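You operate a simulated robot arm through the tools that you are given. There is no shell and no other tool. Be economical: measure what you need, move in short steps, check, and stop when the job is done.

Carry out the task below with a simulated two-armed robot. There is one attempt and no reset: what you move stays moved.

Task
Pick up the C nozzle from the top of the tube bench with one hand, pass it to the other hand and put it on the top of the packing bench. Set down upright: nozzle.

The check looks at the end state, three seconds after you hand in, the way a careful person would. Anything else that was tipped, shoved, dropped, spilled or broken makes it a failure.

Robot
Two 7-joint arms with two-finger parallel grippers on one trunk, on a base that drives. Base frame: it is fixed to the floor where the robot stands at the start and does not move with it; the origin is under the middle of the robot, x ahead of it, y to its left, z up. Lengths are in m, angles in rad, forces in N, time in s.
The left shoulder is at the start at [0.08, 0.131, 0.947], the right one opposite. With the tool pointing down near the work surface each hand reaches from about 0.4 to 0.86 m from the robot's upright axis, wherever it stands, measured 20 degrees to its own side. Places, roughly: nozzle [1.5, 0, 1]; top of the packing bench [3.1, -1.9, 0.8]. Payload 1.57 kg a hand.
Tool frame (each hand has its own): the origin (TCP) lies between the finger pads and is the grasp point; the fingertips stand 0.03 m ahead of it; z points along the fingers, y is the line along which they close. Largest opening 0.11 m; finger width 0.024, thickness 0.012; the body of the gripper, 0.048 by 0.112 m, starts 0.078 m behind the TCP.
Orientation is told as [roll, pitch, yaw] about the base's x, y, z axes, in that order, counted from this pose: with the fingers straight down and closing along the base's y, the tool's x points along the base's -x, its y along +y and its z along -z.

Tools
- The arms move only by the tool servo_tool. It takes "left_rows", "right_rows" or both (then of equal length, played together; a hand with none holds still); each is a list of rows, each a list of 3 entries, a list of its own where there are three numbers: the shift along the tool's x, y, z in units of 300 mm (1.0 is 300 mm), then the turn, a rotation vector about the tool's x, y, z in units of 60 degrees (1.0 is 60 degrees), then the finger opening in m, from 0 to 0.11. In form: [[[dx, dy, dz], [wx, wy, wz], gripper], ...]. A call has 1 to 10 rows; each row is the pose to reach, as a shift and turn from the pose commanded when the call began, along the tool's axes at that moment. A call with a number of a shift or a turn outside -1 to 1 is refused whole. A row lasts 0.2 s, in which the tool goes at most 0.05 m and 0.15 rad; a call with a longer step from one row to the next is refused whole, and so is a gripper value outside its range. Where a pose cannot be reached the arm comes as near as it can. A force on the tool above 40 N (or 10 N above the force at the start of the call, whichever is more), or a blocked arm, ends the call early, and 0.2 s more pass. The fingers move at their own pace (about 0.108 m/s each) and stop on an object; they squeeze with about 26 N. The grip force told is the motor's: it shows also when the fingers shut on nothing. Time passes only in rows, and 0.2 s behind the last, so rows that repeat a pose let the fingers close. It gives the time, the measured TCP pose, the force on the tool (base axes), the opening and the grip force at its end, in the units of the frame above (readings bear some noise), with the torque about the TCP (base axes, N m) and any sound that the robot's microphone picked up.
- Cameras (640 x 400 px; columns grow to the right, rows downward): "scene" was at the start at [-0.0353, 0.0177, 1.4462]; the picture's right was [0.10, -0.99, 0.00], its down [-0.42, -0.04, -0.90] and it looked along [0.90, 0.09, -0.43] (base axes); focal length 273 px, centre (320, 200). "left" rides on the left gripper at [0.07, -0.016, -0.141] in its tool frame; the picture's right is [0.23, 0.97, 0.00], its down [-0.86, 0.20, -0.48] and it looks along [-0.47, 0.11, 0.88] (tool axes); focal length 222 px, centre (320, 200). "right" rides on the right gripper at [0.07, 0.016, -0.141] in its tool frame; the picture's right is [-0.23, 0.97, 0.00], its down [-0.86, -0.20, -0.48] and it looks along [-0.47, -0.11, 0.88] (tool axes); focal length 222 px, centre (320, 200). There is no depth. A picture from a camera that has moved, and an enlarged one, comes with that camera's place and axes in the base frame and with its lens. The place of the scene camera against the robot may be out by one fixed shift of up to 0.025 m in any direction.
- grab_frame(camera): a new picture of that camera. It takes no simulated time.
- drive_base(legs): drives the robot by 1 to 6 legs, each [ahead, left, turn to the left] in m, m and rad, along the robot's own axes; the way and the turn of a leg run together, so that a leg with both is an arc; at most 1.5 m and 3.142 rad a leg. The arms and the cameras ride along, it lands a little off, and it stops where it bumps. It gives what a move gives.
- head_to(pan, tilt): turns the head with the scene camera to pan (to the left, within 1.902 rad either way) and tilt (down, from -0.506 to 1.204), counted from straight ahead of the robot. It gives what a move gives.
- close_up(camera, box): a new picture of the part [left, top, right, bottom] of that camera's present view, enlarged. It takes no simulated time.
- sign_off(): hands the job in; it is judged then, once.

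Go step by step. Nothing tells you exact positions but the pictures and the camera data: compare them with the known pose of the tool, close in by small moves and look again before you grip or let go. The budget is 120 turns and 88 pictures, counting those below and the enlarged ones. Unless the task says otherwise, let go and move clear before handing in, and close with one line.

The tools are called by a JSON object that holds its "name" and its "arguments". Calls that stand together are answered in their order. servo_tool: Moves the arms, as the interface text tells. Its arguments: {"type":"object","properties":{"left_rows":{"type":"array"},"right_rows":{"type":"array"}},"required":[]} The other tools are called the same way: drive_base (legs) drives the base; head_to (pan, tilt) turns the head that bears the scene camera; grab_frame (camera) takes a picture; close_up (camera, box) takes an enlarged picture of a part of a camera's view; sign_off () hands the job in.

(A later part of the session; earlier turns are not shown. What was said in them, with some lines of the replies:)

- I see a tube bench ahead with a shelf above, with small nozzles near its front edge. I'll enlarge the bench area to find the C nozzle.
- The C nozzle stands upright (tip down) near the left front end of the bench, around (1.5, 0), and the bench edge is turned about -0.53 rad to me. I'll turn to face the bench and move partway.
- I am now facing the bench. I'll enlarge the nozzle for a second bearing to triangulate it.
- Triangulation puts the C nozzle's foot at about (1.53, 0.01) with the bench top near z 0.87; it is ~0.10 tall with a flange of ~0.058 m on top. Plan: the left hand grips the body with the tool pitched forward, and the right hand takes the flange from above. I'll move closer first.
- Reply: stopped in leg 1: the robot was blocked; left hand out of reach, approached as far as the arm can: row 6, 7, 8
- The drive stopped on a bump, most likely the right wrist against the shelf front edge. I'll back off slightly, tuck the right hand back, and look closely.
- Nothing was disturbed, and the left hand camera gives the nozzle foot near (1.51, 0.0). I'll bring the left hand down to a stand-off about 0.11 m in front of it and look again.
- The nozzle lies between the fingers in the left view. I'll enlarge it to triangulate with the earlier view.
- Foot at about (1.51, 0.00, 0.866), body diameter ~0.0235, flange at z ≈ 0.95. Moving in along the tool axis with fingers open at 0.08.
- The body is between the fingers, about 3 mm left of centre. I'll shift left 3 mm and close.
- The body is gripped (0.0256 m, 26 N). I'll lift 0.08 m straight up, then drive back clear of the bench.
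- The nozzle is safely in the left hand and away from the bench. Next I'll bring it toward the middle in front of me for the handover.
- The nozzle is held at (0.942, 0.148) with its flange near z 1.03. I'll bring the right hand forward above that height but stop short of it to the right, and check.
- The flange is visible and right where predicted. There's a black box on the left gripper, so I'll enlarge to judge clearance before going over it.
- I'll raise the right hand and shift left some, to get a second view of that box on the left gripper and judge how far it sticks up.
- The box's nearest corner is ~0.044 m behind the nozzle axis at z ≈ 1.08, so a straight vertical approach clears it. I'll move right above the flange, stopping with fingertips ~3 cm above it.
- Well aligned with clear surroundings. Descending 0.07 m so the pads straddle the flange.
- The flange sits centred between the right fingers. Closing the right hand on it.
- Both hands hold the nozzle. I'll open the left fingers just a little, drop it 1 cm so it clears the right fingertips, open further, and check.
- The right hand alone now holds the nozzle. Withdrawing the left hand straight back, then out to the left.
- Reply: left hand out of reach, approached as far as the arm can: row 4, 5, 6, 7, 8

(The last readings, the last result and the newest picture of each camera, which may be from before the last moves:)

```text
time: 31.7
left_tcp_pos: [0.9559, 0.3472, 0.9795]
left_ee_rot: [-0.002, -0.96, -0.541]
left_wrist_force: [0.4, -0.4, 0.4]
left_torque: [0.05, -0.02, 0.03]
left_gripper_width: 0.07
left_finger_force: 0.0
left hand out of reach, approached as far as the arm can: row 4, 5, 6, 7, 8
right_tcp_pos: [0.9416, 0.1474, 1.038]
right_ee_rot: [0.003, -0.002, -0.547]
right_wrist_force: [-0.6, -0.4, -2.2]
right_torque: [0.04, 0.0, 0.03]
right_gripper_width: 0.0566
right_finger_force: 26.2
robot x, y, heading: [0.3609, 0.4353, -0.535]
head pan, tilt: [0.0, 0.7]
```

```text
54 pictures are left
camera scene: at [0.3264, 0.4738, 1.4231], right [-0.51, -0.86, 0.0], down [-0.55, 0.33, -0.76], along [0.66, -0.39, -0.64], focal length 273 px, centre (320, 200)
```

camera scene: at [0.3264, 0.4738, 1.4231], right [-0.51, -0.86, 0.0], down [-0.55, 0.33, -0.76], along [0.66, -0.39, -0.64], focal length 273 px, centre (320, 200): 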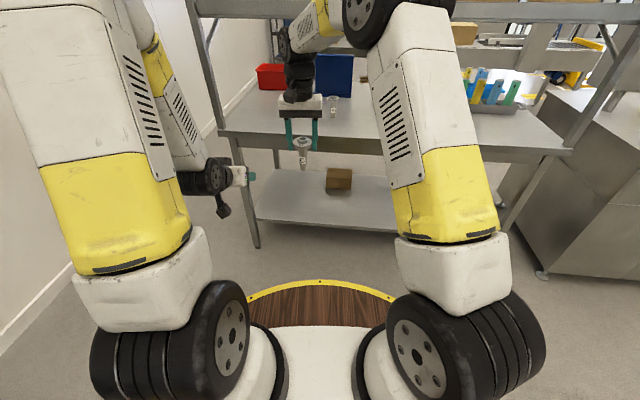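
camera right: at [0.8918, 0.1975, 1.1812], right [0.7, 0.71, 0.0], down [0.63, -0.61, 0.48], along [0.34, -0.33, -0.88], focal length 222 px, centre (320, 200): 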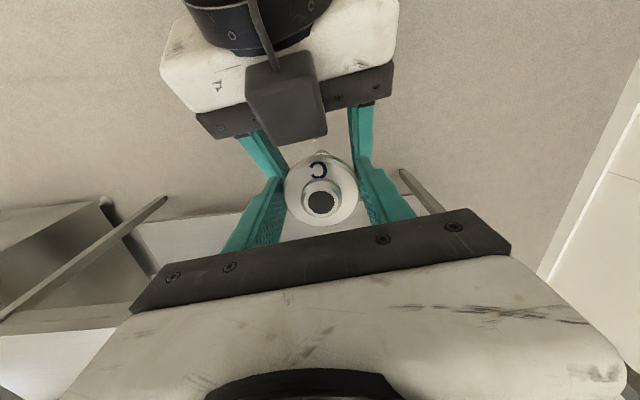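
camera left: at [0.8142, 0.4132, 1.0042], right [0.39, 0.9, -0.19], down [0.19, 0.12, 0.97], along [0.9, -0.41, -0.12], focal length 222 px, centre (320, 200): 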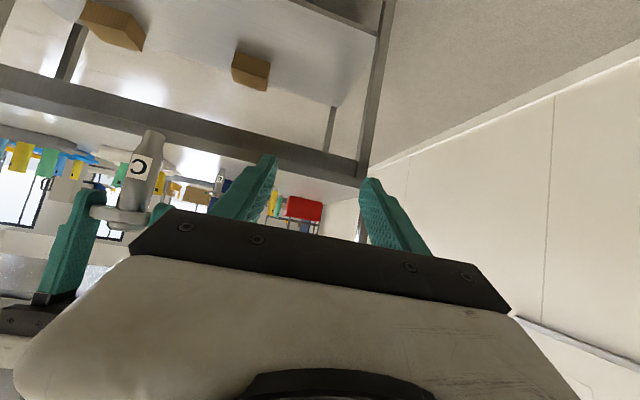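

Handover done cleanly. Now I'll tuck both hands for driving and look toward the packing bench.

{"name": "servo_tool", "arguments": {"left_rows": [[[0, 0, 0], [0, 0.13, 0], 0.07], [[0, 0, 0], [0, 0.26, 0], 0.07], [[0, 0, 0], [0, 0.39, 0], 0.07], [[0, 0, 0], [0, 0.52, 0], 0.07], [[0, 0, 0], [0, 0.65, 0], 0.07], [[0, 0, 0], [0, 0.78, 0], 0.07], [[0, 0, 0], [0, 0.9, 0], 0.07], [[0, 0, 0], [0, 0.917, 0], 0.07]], "right_rows": [[[0.06, -0.1, -0.02], [0, 0, 0], 0.0], [[0.13, -0.21, -0.045], [0, 0, 0], 0.0], [[0.2, -0.32, -0.07], [0, 0, 0], 0.0], [[0.27, -0.43, -0.09], [0, 0, 0], 0.0], [[0.34, -0.54, -0.11], [0, 0, 0], 0.0], [[0.41, -0.65, -0.13], [0, 0, 0], 0.0], [[0.46, -0.75, -0.15], [0, 0, 0], 0.0], [[0.5, -0.833, -0.167], [0, 0, 0], 0.0]]}}

{"name": "head_to", "arguments": {"pan": -0.5, "tilt": 0.2}}

{"name": "grab_frame", "arguments": {"camera": "scene"}}

{"name": "head_to", "arguments": {"pan": -1.2, "tilt": 0.2}}

{"name": "grab_frame", "arguments": {"camera": "scene"}}

```text
time: 33.5
left_tcp_pos: [0.9565, 0.3464, 0.9801]
left_ee_rot: [-0.001, 0.003, -0.542]
left_wrist_force: [0.2, -0.1, -0.6]
left_torque: [-0.01, 0.02, 0.02]
left_gripper_width: 0.07
left_finger_force: 0.0
right_tcp_pos: [0.6853, 0.0122, 1.0867]
right_ee_rot: [0.003, 0.001, -0.544]
right_wrist_force: [0.0, -1.2, -1.8]
right_torque: [0.0, 0.01, -0.02]
right_gripper_width: 0.0566
right_finger_force: 26.2
robot x, y, heading: [0.3568, 0.4353, -0.539]
head pan, tilt: [0.0, 0.7]
```

```text
time: 34.4
left_tcp_pos: [0.9562, 0.3477, 0.9784]
left_ee_rot: [0.0, 0.001, -0.54]
left_wrist_force: [-0.4, 0.4, -0.4]
left_torque: [-0.02, 0.0, 0.0]
left_gripper_width: 0.0701
left_finger_force: 0.1
right_tcp_pos: [0.6866, 0.013, 1.0866]
right_ee_rot: [0.001, -0.001, -0.546]
right_wrist_force: [0.2, 0.4, -2.6]
right_torque: [-0.01, 0.04, 0.01]
right_gripper_width: 0.0565
right_finger_force: 25.8
robot x, y, heading: [0.3613, 0.434, -0.536]
head pan, tilt: [-0.499, 0.201]
```

```text
53 pictures are left
camera scene: at [0.3009, 0.4376, 1.4684], right [-0.86, -0.51, 0.0], down [-0.1, 0.17, -0.98], along [0.5, -0.84, -0.2], focal length 273 px, centre (320, 200)
```

scene: 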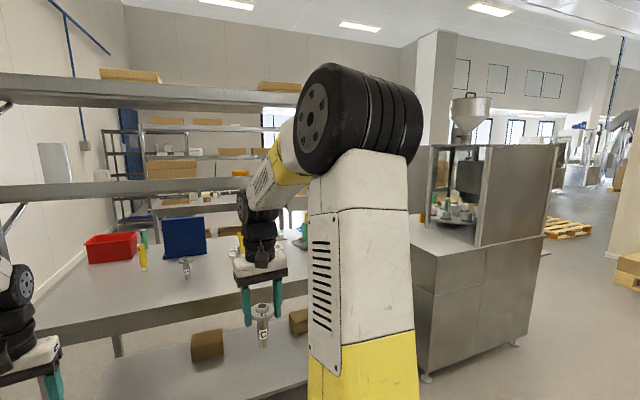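

```text
time: 35.5
left_tcp_pos: [0.9567, 0.3473, 0.9792]
left_ee_rot: [-0.001, 0.003, -0.541]
left_wrist_force: [-0.5, 0.1, -0.3]
left_torque: [0.01, 0.0, 0.0]
left_gripper_width: 0.0698
left_finger_force: 0.0
right_tcp_pos: [0.6857, 0.012, 1.087]
right_ee_rot: [0.002, 0.0, -0.544]
right_wrist_force: [-0.7, 0.1, -2.2]
right_torque: [0.03, -0.01, 0.0]
right_gripper_width: 0.0564
right_finger_force: 25.6
robot x, y, heading: [0.3655, 0.4366, -0.539]
head pan, tilt: [-1.201, 0.201]
```

```text
52 pictures are left
camera scene: at [0.2379, 0.426, 1.4685], right [-0.99, 0.17, 0.0], down [0.03, 0.2, -0.98], along [-0.16, -0.97, -0.2], focal length 273 px, centre (320, 200)
```

scene: 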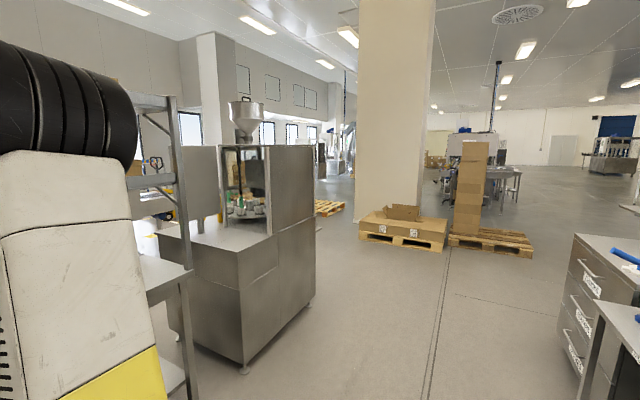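

The tube bench spans ~1.4 m with a machine on its right (narrow gap), but on its left there's about 1.0–1.2 m to the wall, which looks passable. I'll slide left and look along that corridor.

{"name": "drive_base", "arguments": {"legs": [[0, 0.95, 0]]}}

{"name": "head_to", "arguments": {"pan": 0.0, "tilt": 0.45}}

{"name": "grab_frame", "arguments": {"camera": "scene"}}

{"name": "head_to", "arguments": {"pan": -0.3, "tilt": 0.2}}

{"name": "grab_frame", "arguments": {"camera": "scene"}}

```text
time: 40.5
left_tcp_pos: [1.447, 1.1639, 0.9788]
left_ee_rot: [0.0, 0.002, -0.542]
left_wrist_force: [-0.4, -0.1, 0.7]
left_torque: [-0.03, -0.02, 0.0]
left_gripper_width: 0.07
left_finger_force: 0.0
right_tcp_pos: [1.1773, 0.829, 1.0878]
right_ee_rot: [0.002, 0.001, -0.548]
right_wrist_force: [1.3, -0.3, -2.9]
right_torque: [0.02, 0.0, 0.02]
right_gripper_width: 0.0566
right_finger_force: 26.6
robot x, y, heading: [0.8518, 1.2567, -0.55]
head pan, tilt: [-1.201, 0.201]
```

```text
time: 41.9
left_tcp_pos: [1.4476, 1.1647, 0.9788]
left_ee_rot: [0.001, 0.002, -0.543]
left_wrist_force: [0.0, 0.0, -0.3]
left_torque: [0.0, 0.01, 0.02]
left_gripper_width: 0.07
left_finger_force: 0.1
right_tcp_pos: [1.1762, 0.8296, 1.0884]
right_ee_rot: [0.002, 0.001, -0.548]
right_wrist_force: [0.8, 0.2, -1.7]
right_torque: [0.0, 0.01, 0.02]
right_gripper_width: 0.0567
right_finger_force: 26.4
robot x, y, heading: [0.8557, 1.2564, -0.546]
head pan, tilt: [0.0, 0.45]
```

```text
51 pictures are left
camera scene: at [0.8241, 1.289, 1.4453], right [-0.52, -0.86, 0.0], down [-0.37, 0.22, -0.9], along [0.77, -0.47, -0.44], focal length 273 px, centre (320, 200)
```

scene: 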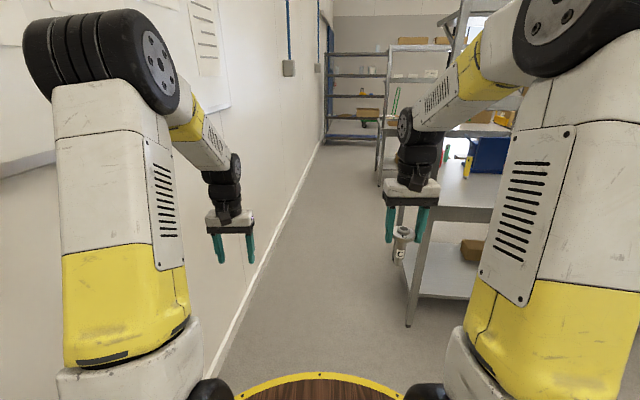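

```text
time: 42.7
left_tcp_pos: [1.4465, 1.1642, 0.9785]
left_ee_rot: [0.0, 0.002, -0.542]
left_wrist_force: [0.2, 0.8, 0.0]
left_torque: [-0.03, 0.0, -0.03]
left_gripper_width: 0.07
left_finger_force: 0.2
right_tcp_pos: [1.1759, 0.8297, 1.0872]
right_ee_rot: [0.002, 0.0, -0.55]
right_wrist_force: [-0.7, -0.3, -2.4]
right_torque: [0.01, 0.03, 0.01]
right_gripper_width: 0.0567
right_finger_force: 26.5
robot x, y, heading: [0.8548, 1.2563, -0.54]
head pan, tilt: [-0.3, 0.201]
```

```text
50 pictures are left
camera scene: at [0.8075, 1.267, 1.4685], right [-0.75, -0.67, 0.0], down [-0.13, 0.15, -0.98], along [0.65, -0.73, -0.2], focal length 273 px, centre (320, 200)
```

scene: 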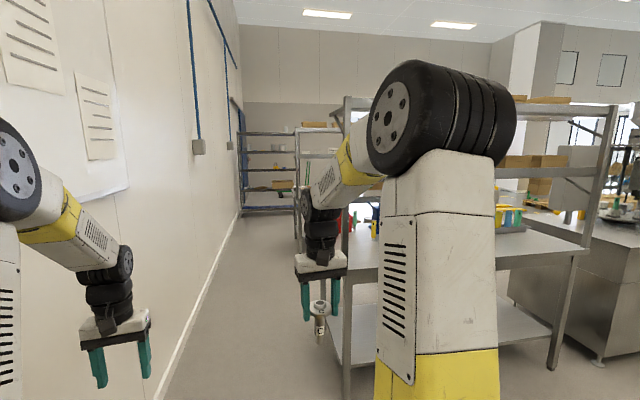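

The corridor left of the bench is ~1.1 m wide, aligned at heading ≈ -0.66. I'll align to it, centre, and move ahead partway, then look.

{"name": "drive_base", "arguments": {"legs": [[0, 0, -0.115], [0.3, 0.12, 0], [0.9, 0, 0]]}}

{"name": "head_to", "arguments": {"pan": -0.5, "tilt": 0.3}}

{"name": "grab_frame", "arguments": {"camera": "scene"}}

{"name": "head_to", "arguments": {"pan": 0.0, "tilt": 0.4}}

{"name": "grab_frame", "arguments": {"camera": "scene"}}

```text
time: 49.8
left_tcp_pos: [2.4621, 0.4517, 0.9796]
left_ee_rot: [0.0, 0.001, -0.66]
left_wrist_force: [0.3, 0.3, 0.0]
left_torque: [0.01, 0.02, 0.04]
left_gripper_width: 0.0702
left_finger_force: 0.0
right_tcp_pos: [2.1558, 0.1508, 1.0868]
right_ee_rot: [0.001, 0.001, -0.666]
right_wrist_force: [0.4, -1.1, -2.4]
right_torque: [0.02, -0.03, 0.01]
right_gripper_width: 0.0566
right_finger_force: 26.2
robot x, y, heading: [1.8835, 0.6092, -0.662]
head pan, tilt: [-0.3, 0.201]
```

```text
time: 50.5
left_tcp_pos: [2.4627, 0.4519, 0.9777]
left_ee_rot: [0.0, 0.003, -0.659]
left_wrist_force: [-0.1, -0.1, -0.3]
left_torque: [-0.01, 0.01, 0.03]
left_gripper_width: 0.0701
left_finger_force: 0.1
right_tcp_pos: [2.1541, 0.1509, 1.0872]
right_ee_rot: [0.001, 0.002, -0.665]
right_wrist_force: [0.3, 0.7, -2.9]
right_torque: [0.02, 0.06, 0.0]
right_gripper_width: 0.0563
right_finger_force: 26.6
robot x, y, heading: [1.8809, 0.6112, -0.658]
head pan, tilt: [-0.499, 0.3]
```

```text
49 pictures are left
camera scene: at [1.8228, 0.6206, 1.4593], right [-0.92, -0.4, 0.0], down [-0.12, 0.27, -0.96], along [0.38, -0.87, -0.3], focal length 273 px, centre (320, 200)
```

scene: 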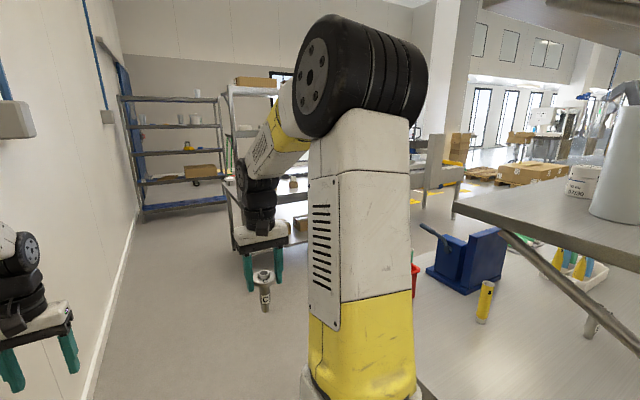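

```text
time: 51.4
left_tcp_pos: [2.4624, 0.4511, 0.9794]
left_ee_rot: [0.0, 0.001, -0.66]
left_wrist_force: [0.0, 0.3, 0.0]
left_torque: [-0.03, -0.02, 0.01]
left_gripper_width: 0.0699
left_finger_force: 0.0
right_tcp_pos: [2.1543, 0.151, 1.0868]
right_ee_rot: [0.0, 0.0, -0.664]
right_wrist_force: [-0.6, -0.9, -1.5]
right_torque: [-0.01, 0.0, 0.02]
right_gripper_width: 0.0565
right_finger_force: 26.3
robot x, y, heading: [1.8829, 0.6138, -0.659]
head pan, tilt: [0.0, 0.4]
```

```text
48 pictures are left
camera scene: at [1.8585, 0.6494, 1.45], right [-0.61, -0.79, 0.0], down [-0.31, 0.24, -0.92], along [0.73, -0.56, -0.39], focal length 273 px, centre (320, 200)
```

scene: 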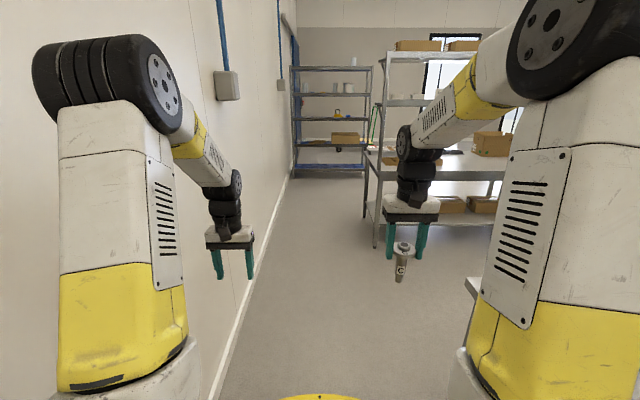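

The packing bench's front-left corner is near (3.31, -1.13), with its shelves set toward the back. I'll continue ahead out of the corridor and look at the top.

{"name": "drive_base", "arguments": {"legs": [[1.4, 0, 0]]}}

{"name": "head_to", "arguments": {"pan": -0.6, "tilt": 0.4}}

{"name": "grab_frame", "arguments": {"camera": "scene"}}

{"name": "head_to", "arguments": {"pan": -1.4, "tilt": 0.6}}

{"name": "grab_frame", "arguments": {"camera": "scene"}}

```text
time: 58.4
left_tcp_pos: [3.5639, -0.4109, 0.9789]
left_ee_rot: [0.0, 0.002, -0.663]
left_wrist_force: [0.4, 0.5, 0.6]
left_torque: [-0.02, 0.01, -0.01]
left_gripper_width: 0.07
left_finger_force: 0.1
right_tcp_pos: [3.2556, -0.7095, 1.0884]
right_ee_rot: [0.001, -0.001, -0.67]
right_wrist_force: [0.5, -0.1, -2.3]
right_torque: [-0.02, 0.01, -0.01]
right_gripper_width: 0.0564
right_finger_force: 26.3
robot x, y, heading: [2.9848, -0.2457, -0.663]
head pan, tilt: [0.0, 0.4]
```

```text
time: 59.4
left_tcp_pos: [3.5647, -0.4088, 0.9794]
left_ee_rot: [-0.001, 0.003, -0.664]
left_wrist_force: [-0.1, -0.6, -1.4]
left_torque: [0.0, 0.0, 0.02]
left_gripper_width: 0.0699
left_finger_force: 0.1
right_tcp_pos: [3.2559, -0.7077, 1.0872]
right_ee_rot: [0.002, 0.001, -0.67]
right_wrist_force: [-1.3, -1.0, -2.8]
right_torque: [0.0, -0.01, 0.01]
right_gripper_width: 0.0566
right_finger_force: 26.4
robot x, y, heading: [2.989, -0.2457, -0.663]
head pan, tilt: [-0.6, 0.4]
```

```text
47 pictures are left
camera scene: at [2.9162, -0.2397, 1.45], right [-0.95, -0.3, 0.0], down [-0.12, 0.37, -0.92], along [0.28, -0.88, -0.39], focal length 273 px, centre (320, 200)
```

scene: 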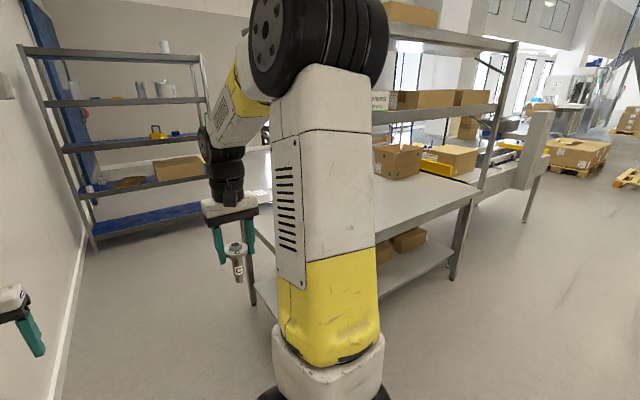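

```text
time: 60.5
left_tcp_pos: [3.5647, -0.41, 0.978]
left_ee_rot: [0.0, 0.002, -0.665]
left_wrist_force: [0.4, -0.2, -0.5]
left_torque: [-0.02, 0.0, 0.01]
left_gripper_width: 0.07
left_finger_force: 0.1
right_tcp_pos: [3.2545, -0.7091, 1.0877]
right_ee_rot: [0.002, -0.001, -0.67]
right_wrist_force: [0.8, 0.8, -2.6]
right_torque: [-0.01, 0.02, 0.02]
right_gripper_width: 0.0566
right_finger_force: 26.3
robot x, y, heading: [2.9847, -0.2432, -0.664]
head pan, tilt: [-1.4, 0.6]
```

```text
46 pictures are left
camera scene: at [2.8464, -0.2293, 1.4318], right [-0.88, 0.47, 0.0], down [0.27, 0.5, -0.83], along [-0.39, -0.73, -0.56], focal length 273 px, centre (320, 200)
```

scene: 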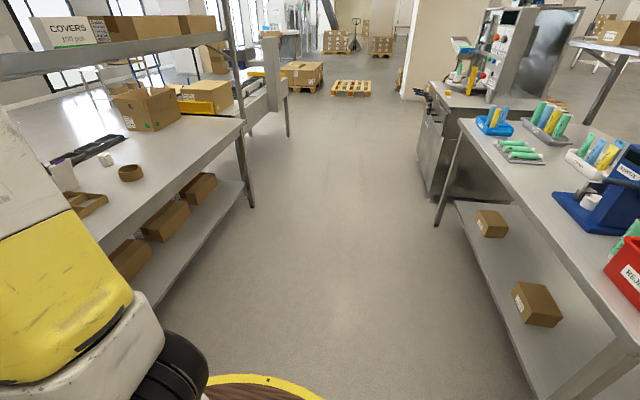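

The aisle is clear and the packing bench front runs at about 0.76 m ahead. I'll slide right and look down on the bench top for a free spot.

{"name": "drive_base", "arguments": {"legs": [[0, -0.6, 0]]}}

{"name": "head_to", "arguments": {"pan": 0.0, "tilt": 0.5}}

{"name": "grab_frame", "arguments": {"camera": "scene"}}

{"name": "grab_frame", "arguments": {"camera": "right"}}

```text
time: 64.0
left_tcp_pos: [3.1938, -0.8847, 0.9785]
left_ee_rot: [-0.002, 0.002, -0.664]
left_wrist_force: [0.1, 1.1, -0.4]
left_torque: [0.0, -0.03, 0.03]
left_gripper_width: 0.0698
left_finger_force: 0.0
right_tcp_pos: [2.884, -1.1839, 1.0871]
right_ee_rot: [0.002, 0.0, -0.67]
right_wrist_force: [-0.3, -0.4, -2.4]
right_torque: [0.0, 0.02, -0.01]
right_gripper_width: 0.0567
right_finger_force: 25.6
robot x, y, heading: [2.6145, -0.7201, -0.662]
head pan, tilt: [-1.4, 0.6]
```

```text
time: 65.5
left_tcp_pos: [3.1932, -0.884, 0.9791]
left_ee_rot: [-0.001, 0.002, -0.663]
left_wrist_force: [-0.7, -0.7, -0.7]
left_torque: [-0.01, 0.0, 0.01]
left_gripper_width: 0.0699
left_finger_force: 0.0
right_tcp_pos: [2.8854, -1.1833, 1.0876]
right_ee_rot: [0.003, 0.001, -0.669]
right_wrist_force: [0.4, 0.4, -2.4]
right_torque: [0.0, 0.0, 0.03]
right_gripper_width: 0.0566
right_finger_force: 25.7
robot x, y, heading: [2.6104, -0.7248, -0.67]
head pan, tilt: [0.0, 0.499]
```

```text
45 pictures are left
camera scene: at [2.588, -0.6835, 1.4408], right [-0.62, -0.79, 0.0], down [-0.38, 0.29, -0.88], along [0.69, -0.54, -0.48], focal length 273 px, centre (320, 200)
```

scene: 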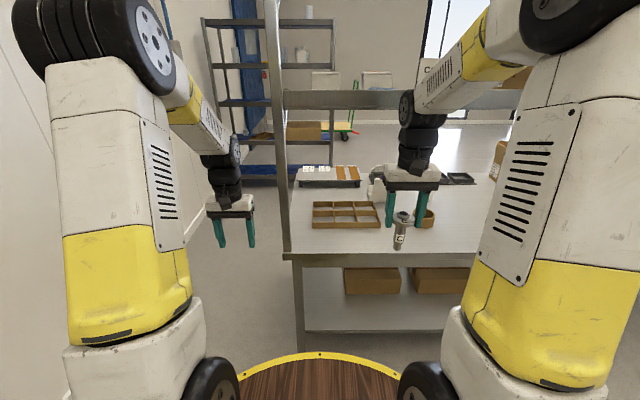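

```text
44 pictures are left
camera right: at [2.8398, -1.1279, 1.2299], right [0.78, 0.62, 0.0], down [0.55, -0.69, 0.48], along [0.3, -0.37, -0.88], focal length 222 px, centre (320, 200)
```

right: 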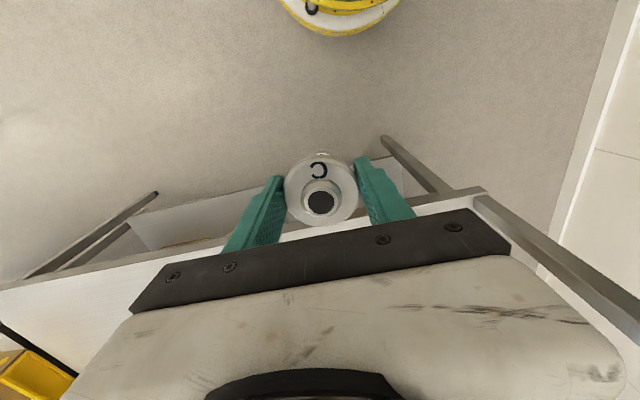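

The bench front edge is ~0.73 m ahead with a shelf above it (underside ~1.3 m), so I'll come in low near the front. I'll strafe right past the tape roll, lower the right hand, tuck the left, and look.

{"name": "drive_base", "arguments": {"legs": [[0, -0.5, 0]]}}

{"name": "servo_tool", "arguments": {"left_rows": [[[0.1, 0, 0], [0, 0, 0], 0.07], [[0.2, 0, 0], [0, 0, 0], 0.07], [[0.3, 0, 0], [0, 0, 0], 0.07], [[0.4, 0, 0], [0, 0, 0], 0.07], [[0.4, 0, 0], [0, 0, 0], 0.07]], "right_rows": [[[0, 0, 0.11], [0, 0, 0], 0.0], [[0, 0, 0.22], [0, 0, 0], 0.0], [[0, 0, 0.33], [0, 0, 0], 0.0], [[0, 0, 0.44], [0, 0, 0], 0.0], [[0, 0, 0.457], [0, 0, 0], 0.0]]}}

{"name": "head_to", "arguments": {"pan": -0.1, "tilt": 0.55}}

{"name": "grab_frame", "arguments": {"camera": "scene"}}

{"name": "grab_frame", "arguments": {"camera": "right"}}

```text
time: 68.4
left_tcp_pos: [2.883, -1.2814, 0.9786]
left_ee_rot: [0.003, 0.002, -0.665]
left_wrist_force: [0.3, 0.2, -0.3]
left_torque: [-0.01, -0.02, -0.02]
left_gripper_width: 0.0699
left_finger_force: 0.0
right_tcp_pos: [2.5748, -1.5804, 1.0866]
right_ee_rot: [0.001, 0.0, -0.67]
right_wrist_force: [1.1, -0.1, -2.2]
right_torque: [0.0, -0.01, 0.01]
right_gripper_width: 0.0567
right_finger_force: 26.2
robot x, y, heading: [2.307, -1.1143, -0.663]
head pan, tilt: [0.0, 0.499]
```

```text
time: 69.6
left_tcp_pos: [2.7891, -1.2063, 0.9791]
left_ee_rot: [0.001, 0.002, -0.666]
left_wrist_force: [-0.7, -0.7, 0.3]
left_torque: [0.02, 0.01, 0.01]
left_gripper_width: 0.07
left_finger_force: 0.1
right_tcp_pos: [2.5757, -1.5802, 0.9499]
right_ee_rot: [0.002, 0.0, -0.669]
right_wrist_force: [-0.4, -0.1, -1.1]
right_torque: [0.02, -0.02, -0.02]
right_gripper_width: 0.0568
right_finger_force: 26.0
robot x, y, heading: [2.3041, -1.1199, -0.668]
head pan, tilt: [0.0, 0.499]
```

```text
time: 70.3
left_tcp_pos: [2.7896, -1.206, 0.9774]
left_ee_rot: [-0.001, 0.002, -0.667]
left_wrist_force: [0.0, 0.2, 0.0]
left_torque: [0.0, 0.01, 0.03]
left_gripper_width: 0.0699
left_finger_force: 0.0
right_tcp_pos: [2.5734, -1.5798, 0.9502]
right_ee_rot: [0.001, -0.001, -0.67]
right_wrist_force: [-0.6, 0.2, -2.3]
right_torque: [0.06, 0.03, -0.01]
right_gripper_width: 0.057
right_finger_force: 26.1
robot x, y, heading: [2.3055, -1.1153, -0.665]
head pan, tilt: [-0.099, 0.55]
```

```text
43 pictures are left
camera scene: at [2.272, -1.0851, 1.4363], right [-0.69, -0.72, 0.0], down [-0.38, 0.36, -0.85], along [0.62, -0.59, -0.52], focal length 273 px, centre (320, 200)
```

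scene: 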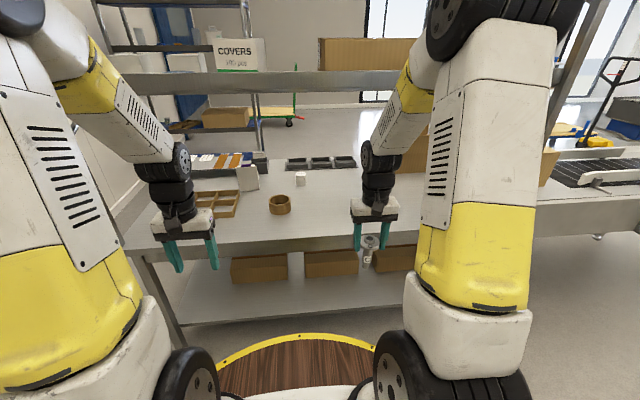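

```text
42 pictures are left
camera right: at [2.5304, -1.5237, 1.0928], right [0.78, 0.62, 0.0], down [0.55, -0.69, 0.48], along [0.3, -0.37, -0.88], focal length 222 px, centre (320, 200)
```

right: 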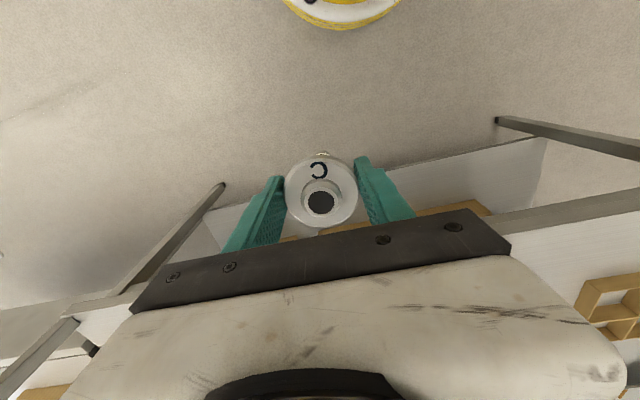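

The right part of the bench top is free. I'll edge forward 5 cm and reach the right hand in low (nozzle foot ~6 cm above the top), then check height and position.

{"name": "drive_base", "arguments": {"legs": [[0.05, 0, 0]]}}

{"name": "servo_tool", "arguments": {"right_rows": [[[-0.14, 0, 0], [0, 0, 0], 0.0], [[-0.28, 0, 0], [0, 0, 0], 0.0], [[-0.42, 0, 0], [0, 0, 0], 0.0], [[-0.56, 0, 0], [0, 0, 0], 0.0], [[-0.7, 0, 0], [0, 0, 0], 0.0], [[-0.7, 0, 0], [0, 0, 0], 0.0]]}}

{"name": "grab_frame", "arguments": {"camera": "scene"}}

{"name": "grab_frame", "arguments": {"camera": "right"}}

{"name": "grab_frame", "arguments": {"camera": "left"}}

```text
time: 71.2
left_tcp_pos: [2.8305, -1.2381, 0.9787]
left_ee_rot: [-0.001, 0.002, -0.664]
left_wrist_force: [0.1, 0.6, -0.2]
left_torque: [0.03, -0.04, 0.01]
left_gripper_width: 0.07
left_finger_force: 0.1
right_tcp_pos: [2.6142, -1.6113, 0.9497]
right_ee_rot: [0.002, 0.001, -0.671]
right_wrist_force: [0.1, 0.4, -2.0]
right_torque: [-0.01, 0.03, 0.0]
right_gripper_width: 0.0563
right_finger_force: 26.8
robot x, y, heading: [2.3417, -1.1518, -0.662]
head pan, tilt: [-0.099, 0.55]
```

```text
time: 72.6
left_tcp_pos: [2.8299, -1.2383, 0.9798]
left_ee_rot: [0.001, 0.003, -0.666]
left_wrist_force: [0.0, -0.1, 0.0]
left_torque: [0.0, 0.03, -0.01]
left_gripper_width: 0.0699
left_finger_force: 0.0
right_tcp_pos: [2.7783, -1.7425, 0.9509]
right_ee_rot: [0.002, 0.002, -0.671]
right_wrist_force: [0.2, 0.2, -2.3]
right_torque: [-0.02, 0.0, -0.01]
right_gripper_width: 0.0565
right_finger_force: 25.7
robot x, y, heading: [2.3429, -1.1484, -0.663]
head pan, tilt: [-0.099, 0.55]
```

```text
41 pictures are left
camera scene: at [2.3119, -1.1164, 1.4363], right [-0.69, -0.72, 0.0], down [-0.38, 0.36, -0.85], along [0.62, -0.59, -0.52], focal length 273 px, centre (320, 200)
```

scene: 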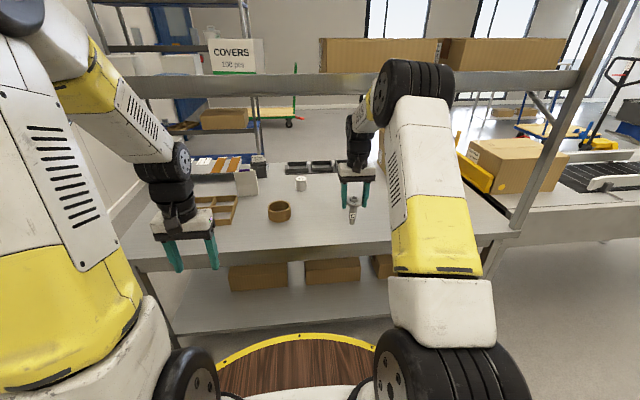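

```text
40 pictures are left
camera right: at [2.7343, -1.6862, 1.0935], right [0.78, 0.62, 0.0], down [0.55, -0.69, 0.48], along [0.3, -0.37, -0.88], focal length 222 px, centre (320, 200)
```

right: 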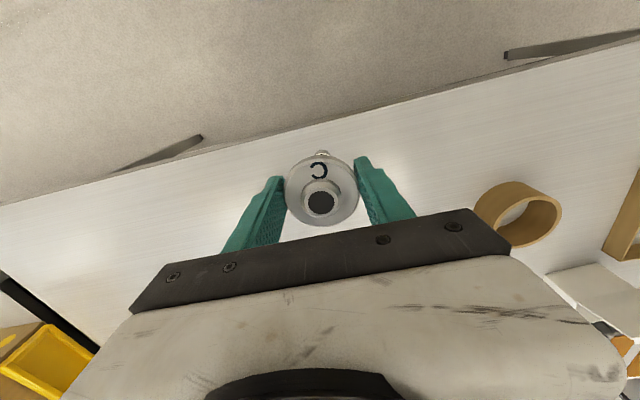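

```text
39 pictures are left
camera left: at [2.765, -1.2082, 1.1206], right [0.42, 0.91, 0.0], down [0.8, -0.37, 0.48], along [0.43, -0.2, -0.88], focal length 222 px, centre (320, 200)
```

left: 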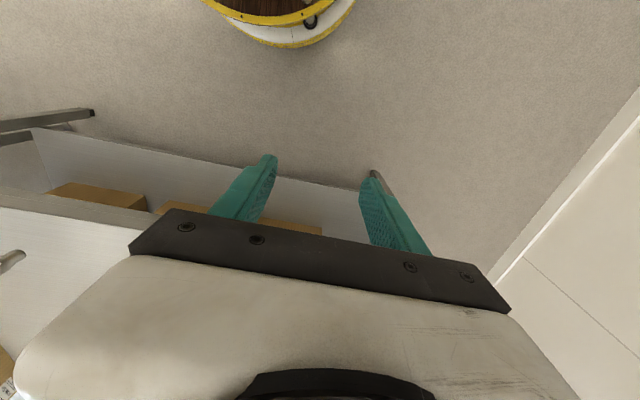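

The nozzle is over the bench but only ~3 cm inside the edge. I'll reach 8 cm further in, lowering 2 cm to keep the arm clear of the shelf.

{"name": "servo_tool", "arguments": {"right_rows": [[[-0.07, 0, 0.033], [0, 0, 0], 0.0], [[-0.14, 0, 0.067], [0, 0, 0], 0.0], [[-0.21, 0, 0.067], [0, 0, 0], 0.0], [[-0.267, 0, 0.067], [0, 0, 0], 0.0], [[-0.267, 0, 0.067], [0, 0, 0], 0.0]]}}

{"name": "close_up", "arguments": {"camera": "scene", "box": [260, 60, 460, 260]}}

{"name": "grab_frame", "arguments": {"camera": "right"}}

```text
time: 73.8
left_tcp_pos: [2.8301, -1.238, 0.9792]
left_ee_rot: [0.0, 0.001, -0.666]
left_wrist_force: [0.5, 0.1, 0.1]
left_torque: [0.0, 0.02, 0.0]
left_gripper_width: 0.07
left_finger_force: 0.0
right_tcp_pos: [2.8415, -1.7905, 0.9306]
right_ee_rot: [0.001, 0.001, -0.671]
right_wrist_force: [0.3, 0.4, -1.7]
right_torque: [0.01, 0.02, -0.01]
right_gripper_width: 0.0565
right_finger_force: 25.5
robot x, y, heading: [2.3451, -1.1518, -0.661]
head pan, tilt: [-0.099, 0.55]
```

```text
2.00 times, centred on (360, 160) of scene
camera zoom: at [2.3119, -1.1164, 1.4363], right [-0.69, -0.72, 0.0], down [-0.38, 0.36, -0.85], along [0.62, -0.59, -0.52], focal length 546 px, centre (240, 280)
```

zoom: 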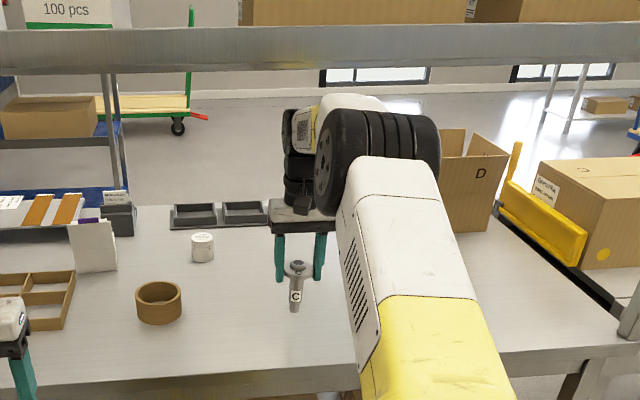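

```text
37 pictures are left
camera right: at [2.7977, -1.735, 1.0731], right [0.78, 0.62, 0.0], down [0.55, -0.69, 0.48], along [0.3, -0.37, -0.88], focal length 222 px, centre (320, 200)
```

right: 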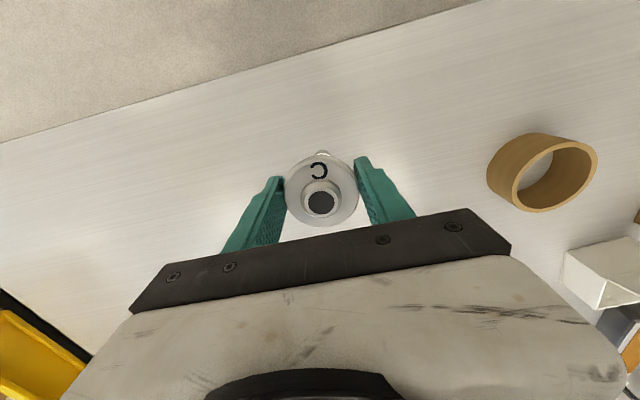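

It's vertical and ~9–10 cm inside the edge, well clear of everything. Lowering in small steps, watching the force.

{"name": "servo_tool", "arguments": {"right_rows": [[[0, 0, 0.033], [0, 0, 0], 0.0], [[0, 0, 0.067], [0, 0, 0], 0.0], [[0, 0, 0.09], [0, 0, 0], 0.0], [[0, 0, 0.09], [0, 0, 0], 0.0]]}}

{"name": "close_up", "arguments": {"camera": "scene", "box": [310, 150, 390, 230]}}

```text
time: 74.8
left_tcp_pos: [2.8304, -1.2384, 0.979]
left_ee_rot: [0.001, 0.001, -0.665]
left_wrist_force: [-0.4, 0.0, 0.0]
left_torque: [0.02, -0.02, 0.03]
left_gripper_width: 0.0701
left_finger_force: 0.0
right_tcp_pos: [2.8414, -1.791, 0.9032]
right_ee_rot: [0.002, -0.001, -0.67]
right_wrist_force: [-0.2, 0.0, -2.3]
right_torque: [0.02, 0.02, -0.01]
right_gripper_width: 0.057
right_finger_force: 25.8
robot x, y, heading: [2.3431, -1.1497, -0.659]
head pan, tilt: [-0.099, 0.55]
```

```text
5.00 times, centred on (350, 190) of scene
camera zoom: at [2.312, -1.1164, 1.4363], right [-0.69, -0.72, 0.0], down [-0.38, 0.36, -0.85], along [0.62, -0.59, -0.52], focal length 1366 px, centre (170, 250)
```

zoom: 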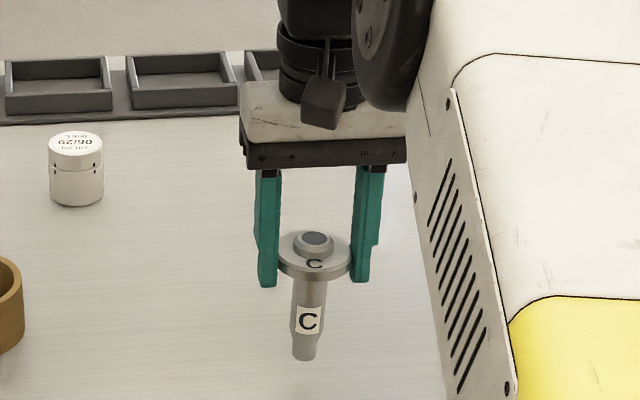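

Still hanging free (force −2.3 N). Continue down gently.

{"name": "servo_tool", "arguments": {"right_rows": [[[0, 0, 0.012], [0, 0, 0], 0.0], [[0, 0, 0.024], [0, 0, 0], 0.0]]}}

{"name": "servo_tool", "arguments": {"right_rows": [[[0, 0, 0.012], [0, 0, 0], 0.0]]}}

{"name": "close_up", "arguments": {"camera": "scene", "box": [310, 160, 390, 240]}}

```text
time: 75.4
left_tcp_pos: [2.8288, -1.2373, 0.9791]
left_ee_rot: [0.0, 0.002, -0.665]
left_wrist_force: [0.1, 0.3, -0.2]
left_torque: [-0.04, -0.04, -0.02]
left_gripper_width: 0.0702
left_finger_force: 0.1
right_tcp_pos: [2.8426, -1.791, 0.8966]
right_ee_rot: [0.002, 0.001, -0.67]
right_wrist_force: [1.6, -0.4, -1.2]
right_torque: [0.04, -0.03, -0.04]
right_gripper_width: 0.0567
right_finger_force: 25.4
robot x, y, heading: [2.3444, -1.1507, -0.664]
head pan, tilt: [-0.099, 0.55]
```

```text
time: 75.8
left_tcp_pos: [2.8299, -1.2374, 0.98]
left_ee_rot: [0.0, 0.004, -0.665]
left_wrist_force: [0.2, -0.8, -0.3]
left_torque: [-0.02, -0.02, 0.0]
left_gripper_width: 0.0702
left_finger_force: 0.1
right_tcp_pos: [2.8411, -1.7921, 0.8917]
right_ee_rot: [0.002, 0.0, -0.67]
right_wrist_force: [-1.2, -0.1, -2.3]
right_torque: [0.01, 0.04, -0.02]
right_gripper_width: 0.0564
right_finger_force: 26.0
robot x, y, heading: [2.3421, -1.149, -0.665]
head pan, tilt: [-0.099, 0.55]
```

```text
5.00 times, centred on (350, 200) of scene
camera zoom: at [2.3119, -1.1164, 1.4363], right [-0.69, -0.72, 0.0], down [-0.38, 0.36, -0.85], along [0.62, -0.59, -0.52], focal length 1366 px, centre (170, 200)
```

zoom: 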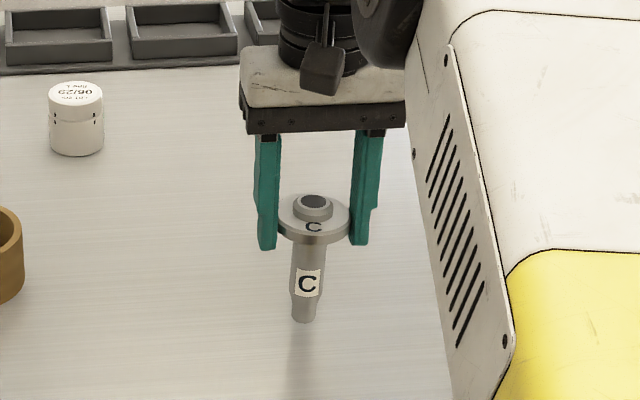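

Reflection shows the foot is still a little above the top. Two more small steps.

{"name": "servo_tool", "arguments": {"right_rows": [[[0, 0, 0.015], [0, 0, 0], 0.0]]}}

{"name": "servo_tool", "arguments": {"right_rows": [[[0, 0, 0.013], [0, 0, 0], 0.0]]}}

{"name": "close_up", "arguments": {"camera": "scene", "box": [330, 190, 370, 240]}}

```text
time: 76.2
left_tcp_pos: [2.8295, -1.2385, 0.9782]
left_ee_rot: [0.001, 0.002, -0.665]
left_wrist_force: [-0.5, 0.7, -0.2]
left_torque: [-0.01, 0.03, 0.02]
left_gripper_width: 0.0703
left_finger_force: 0.0
right_tcp_pos: [2.8425, -1.7912, 0.8868]
right_ee_rot: [0.001, 0.0, -0.669]
right_wrist_force: [-0.2, -0.1, -2.6]
right_torque: [-0.02, 0.02, -0.02]
right_gripper_width: 0.0565
right_finger_force: 26.1
robot x, y, heading: [2.3463, -1.1509, -0.669]
head pan, tilt: [-0.099, 0.55]
```

```text
time: 76.6
left_tcp_pos: [2.8288, -1.2387, 0.9794]
left_ee_rot: [0.0, 0.002, -0.665]
left_wrist_force: [0.7, 0.5, -0.6]
left_torque: [-0.01, -0.02, 0.01]
left_gripper_width: 0.0697
left_finger_force: 0.0
right_tcp_pos: [2.841, -1.7918, 0.885]
right_ee_rot: [0.001, 0.0, -0.669]
right_wrist_force: [-1.0, 0.2, -2.6]
right_torque: [0.03, -0.02, 0.03]
right_gripper_width: 0.0566
right_finger_force: 26.3
robot x, y, heading: [2.3473, -1.1487, -0.661]
head pan, tilt: [-0.099, 0.55]
```

```text
8.00 times, centred on (350, 215) of scene
camera zoom: at [2.3119, -1.1164, 1.4363], right [-0.69, -0.72, 0.0], down [-0.38, 0.36, -0.85], along [0.62, -0.59, -0.52], focal length 2185 px, centre (80, 80)
```

zoom: 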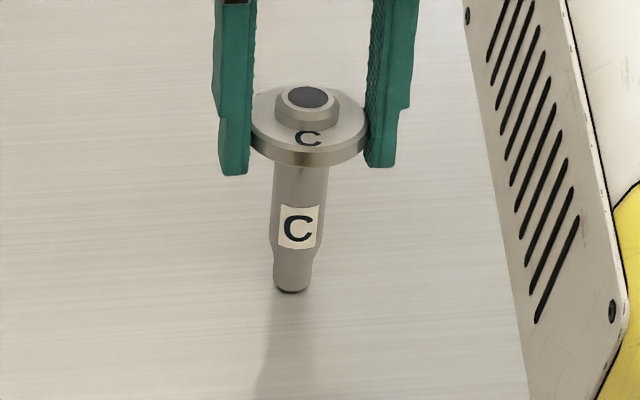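

The foot is nearly touching now (thin dark gap). Steps of ~2 mm until contact shows in the force.

{"name": "servo_tool", "arguments": {"right_rows": [[[0, 0, 0.007], [0, 0, 0], 0.0], [[0, 0, 0.007], [0, 0, 0], 0.0]]}}

{"name": "close_up", "arguments": {"camera": "scene", "box": [330, 190, 370, 240]}}

```text
time: 77.2
left_tcp_pos: [2.8303, -1.2376, 0.9785]
left_ee_rot: [-0.001, 0.001, -0.664]
left_wrist_force: [-0.9, 0.2, 0.2]
left_torque: [-0.02, 0.02, 0.0]
left_gripper_width: 0.0698
left_finger_force: 0.1
right_tcp_pos: [2.8418, -1.7902, 0.8821]
right_ee_rot: [0.002, -0.001, -0.671]
right_wrist_force: [0.1, 0.0, -0.2]
right_torque: [0.04, 0.06, -0.01]
right_gripper_width: 0.0565
right_finger_force: 25.7
robot x, y, heading: [2.3418, -1.1518, -0.669]
head pan, tilt: [-0.099, 0.55]
```

```text
8.00 times, centred on (350, 215) of scene
camera zoom: at [2.3119, -1.1163, 1.4362], right [-0.69, -0.72, 0.0], down [-0.38, 0.36, -0.85], along [0.62, -0.59, -0.52], focal length 2185 px, centre (80, 80)
```

zoom: 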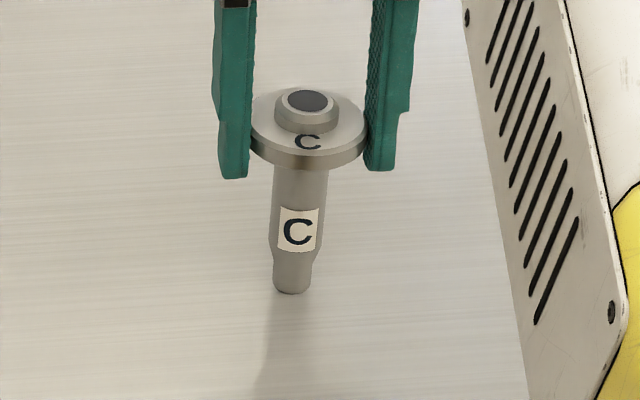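

Contact is starting (force −0.2 N). One more millimetre and read it.

{"name": "servo_tool", "arguments": {"right_rows": [[[0, 0, 0.004], [0, 0, 0], 0.0], [[0, 0, 0.004], [0, 0, 0], 0.0]]}}

```text
time: 77.8
left_tcp_pos: [2.8294, -1.2369, 0.9788]
left_ee_rot: [-0.001, 0.001, -0.664]
left_wrist_force: [-0.4, -0.3, -0.6]
left_torque: [0.01, 0.0, 0.01]
left_gripper_width: 0.0699
left_finger_force: 0.1
right_tcp_pos: [2.8423, -1.7912, 0.8822]
right_ee_rot: [0.002, -0.003, -0.67]
right_wrist_force: [-2.5, 0.7, 10.8]
right_torque: [0.05, 0.21, -0.03]
right_gripper_width: 0.0567
right_finger_force: 25.9
robot x, y, heading: [2.3406, -1.1471, -0.67]
head pan, tilt: [-0.099, 0.55]
```

Firm contact (10.8 N). I'll ease back 1 mm and open slowly.

{"name": "servo_tool", "arguments": {"right_rows": [[[0, 0, -0.003], [0, 0, 0], 0.0], [[0, 0, -0.003], [0, 0, 0], 0.0], [[0, 0, -0.003], [0, 0, 0], 0.058], [[0, 0, -0.003], [0, 0, 0], 0.06], [[0, 0, -0.003], [0, 0, 0], 0.064], [[0, 0, -0.003], [0, 0, 0], 0.07], [[0, 0, -0.003], [0, 0, 0], 0.08], [[0, 0, -0.003], [0, 0, 0], 0.085]]}}

{"name": "close_up", "arguments": {"camera": "scene", "box": [310, 160, 390, 240]}}

{"name": "grab_frame", "arguments": {"camera": "right"}}

```text
time: 79.6
left_tcp_pos: [2.8304, -1.2386, 0.9798]
left_ee_rot: [0.0, 0.002, -0.664]
left_wrist_force: [0.3, 0.0, 0.1]
left_torque: [0.0, 0.01, -0.02]
left_gripper_width: 0.0704
left_finger_force: 0.0
right_tcp_pos: [2.8421, -1.7907, 0.8817]
right_ee_rot: [0.002, 0.0, -0.669]
right_wrist_force: [-0.6, 0.2, -0.7]
right_torque: [-0.01, 0.06, 0.02]
right_gripper_width: 0.0851
right_finger_force: 0.1
robot x, y, heading: [2.3463, -1.1458, -0.663]
head pan, tilt: [-0.099, 0.55]
```

```text
5.00 times, centred on (350, 200) of scene
camera zoom: at [2.3119, -1.1163, 1.4363], right [-0.69, -0.72, 0.0], down [-0.38, 0.36, -0.85], along [0.62, -0.59, -0.52], focal length 1366 px, centre (170, 200)
```

zoom: 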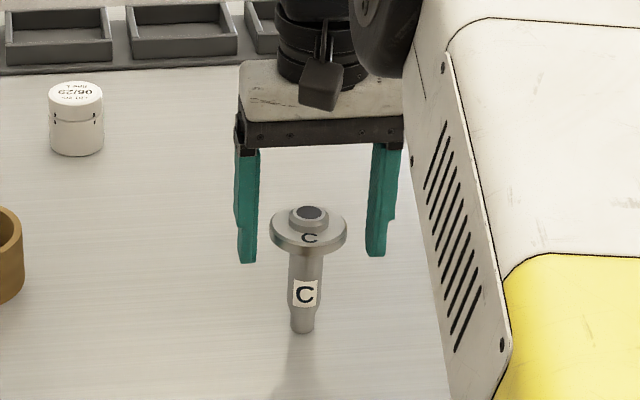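

```text
31 pictures are left
camera right: at [2.7976, -1.7347, 1.024], right [0.78, 0.62, 0.0], down [0.55, -0.69, 0.48], along [0.3, -0.37, -0.88], focal length 222 px, centre (320, 200)
```

right: 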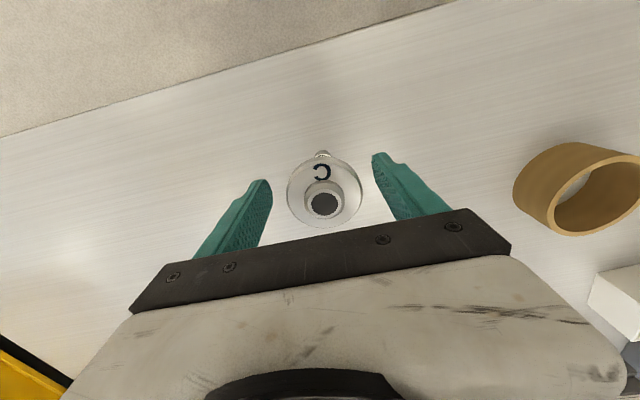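

The nozzle stands upright and free. I'll raise the hand 5 cm and withdraw straight back from under the shelf.

{"name": "servo_tool", "arguments": {"right_rows": [[[0, 0, -0.08], [0, 0, 0], 0.085], [[0, 0, -0.167], [0, 0, 0], 0.085], [[0.12, 0, -0.167], [0, 0, 0], 0.085], [[0.26, 0, -0.167], [0, 0, 0], 0.085], [[0.4, 0, -0.167], [0, 0, 0], 0.085], [[0.54, 0, -0.167], [0, 0, 0], 0.085], [[0.68, 0, -0.167], [0, 0, 0], 0.085], [[0.83, 0, -0.167], [0, 0, 0], 0.085]]}}

{"name": "grab_frame", "arguments": {"camera": "scene"}}

{"name": "close_up", "arguments": {"camera": "scene", "box": [300, 150, 400, 250]}}

```text
time: 81.4
left_tcp_pos: [2.8297, -1.2392, 0.979]
left_ee_rot: [0.0, 0.003, -0.666]
left_wrist_force: [-0.6, 0.0, -0.6]
left_torque: [0.03, 0.03, -0.03]
left_gripper_width: 0.0697
left_finger_force: 0.1
right_tcp_pos: [2.6471, -1.6359, 0.9308]
right_ee_rot: [0.001, 0.003, -0.669]
right_wrist_force: [0.1, 0.3, -0.3]
right_torque: [0.01, 0.02, -0.02]
right_gripper_width: 0.085
right_finger_force: 0.0
robot x, y, heading: [2.3457, -1.1501, -0.662]
head pan, tilt: [-0.099, 0.55]
```

```text
30 pictures are left
camera scene: at [2.3122, -1.1166, 1.4363], right [-0.69, -0.72, 0.0], down [-0.38, 0.36, -0.85], along [0.62, -0.59, -0.52], focal length 273 px, centre (320, 200)
```

scene: 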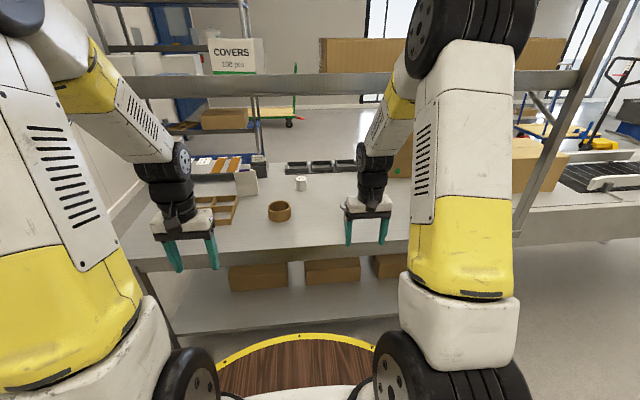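

```text
4.00 times, centred on (350, 200) of scene
camera zoom: at [2.3122, -1.1166, 1.4363], right [-0.69, -0.72, 0.0], down [-0.38, 0.36, -0.85], along [0.62, -0.59, -0.52], focal length 1093 px, centre (200, 200)
```

zoom: 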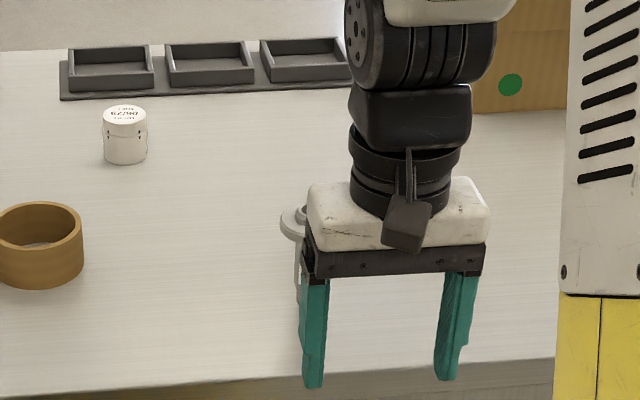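

The nozzle is standing behind the gripper from this angle. I'll back the base off and check it clearly.

{"name": "drive_base", "arguments": {"legs": [[-0.15, -0.12, 0]]}}

{"name": "close_up", "arguments": {"camera": "scene", "box": [230, 130, 390, 250]}}

```text
time: 83.0
left_tcp_pos: [2.6372, -1.2396, 0.9802]
left_ee_rot: [-0.001, 0.004, -0.662]
left_wrist_force: [1.5, 0.1, -0.2]
left_torque: [0.0, 0.02, 0.01]
left_gripper_width: 0.07
left_finger_force: 0.2
right_tcp_pos: [2.4548, -1.6367, 0.931]
right_ee_rot: [0.001, -0.002, -0.669]
right_wrist_force: [0.2, 0.3, -0.9]
right_torque: [0.0, 0.0, 0.01]
right_gripper_width: 0.0851
right_finger_force: 0.1
robot x, y, heading: [2.1526, -1.1494, -0.659]
head pan, tilt: [-0.099, 0.55]
```

```text
3.33 times, centred on (310, 190) of scene
camera zoom: at [2.1186, -1.1174, 1.4363], right [-0.69, -0.72, 0.0], down [-0.38, 0.36, -0.85], along [0.62, -0.59, -0.52], focal length 910 px, centre (353, 233)
```

zoom: 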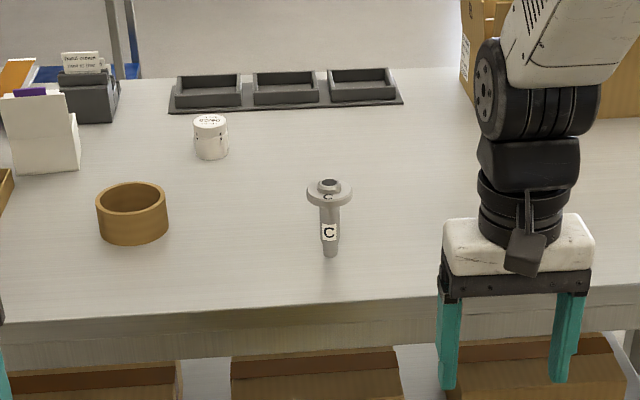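

The C nozzle stands upright on the packing bench, clear of its neighbours, and both hands are free and away from it. Handing in.

{"name": "sign_off", "arguments": {}}

```text
The job is handed in.
```

The C nozzle is standing upright on top of the packing bench. The left hand picked it up and passed it to the right hand, which set it down. While driving up to the tube bench the robot bumped something once, probably the shelf edge with its right wrist. Nothing in view had moved or tipped.
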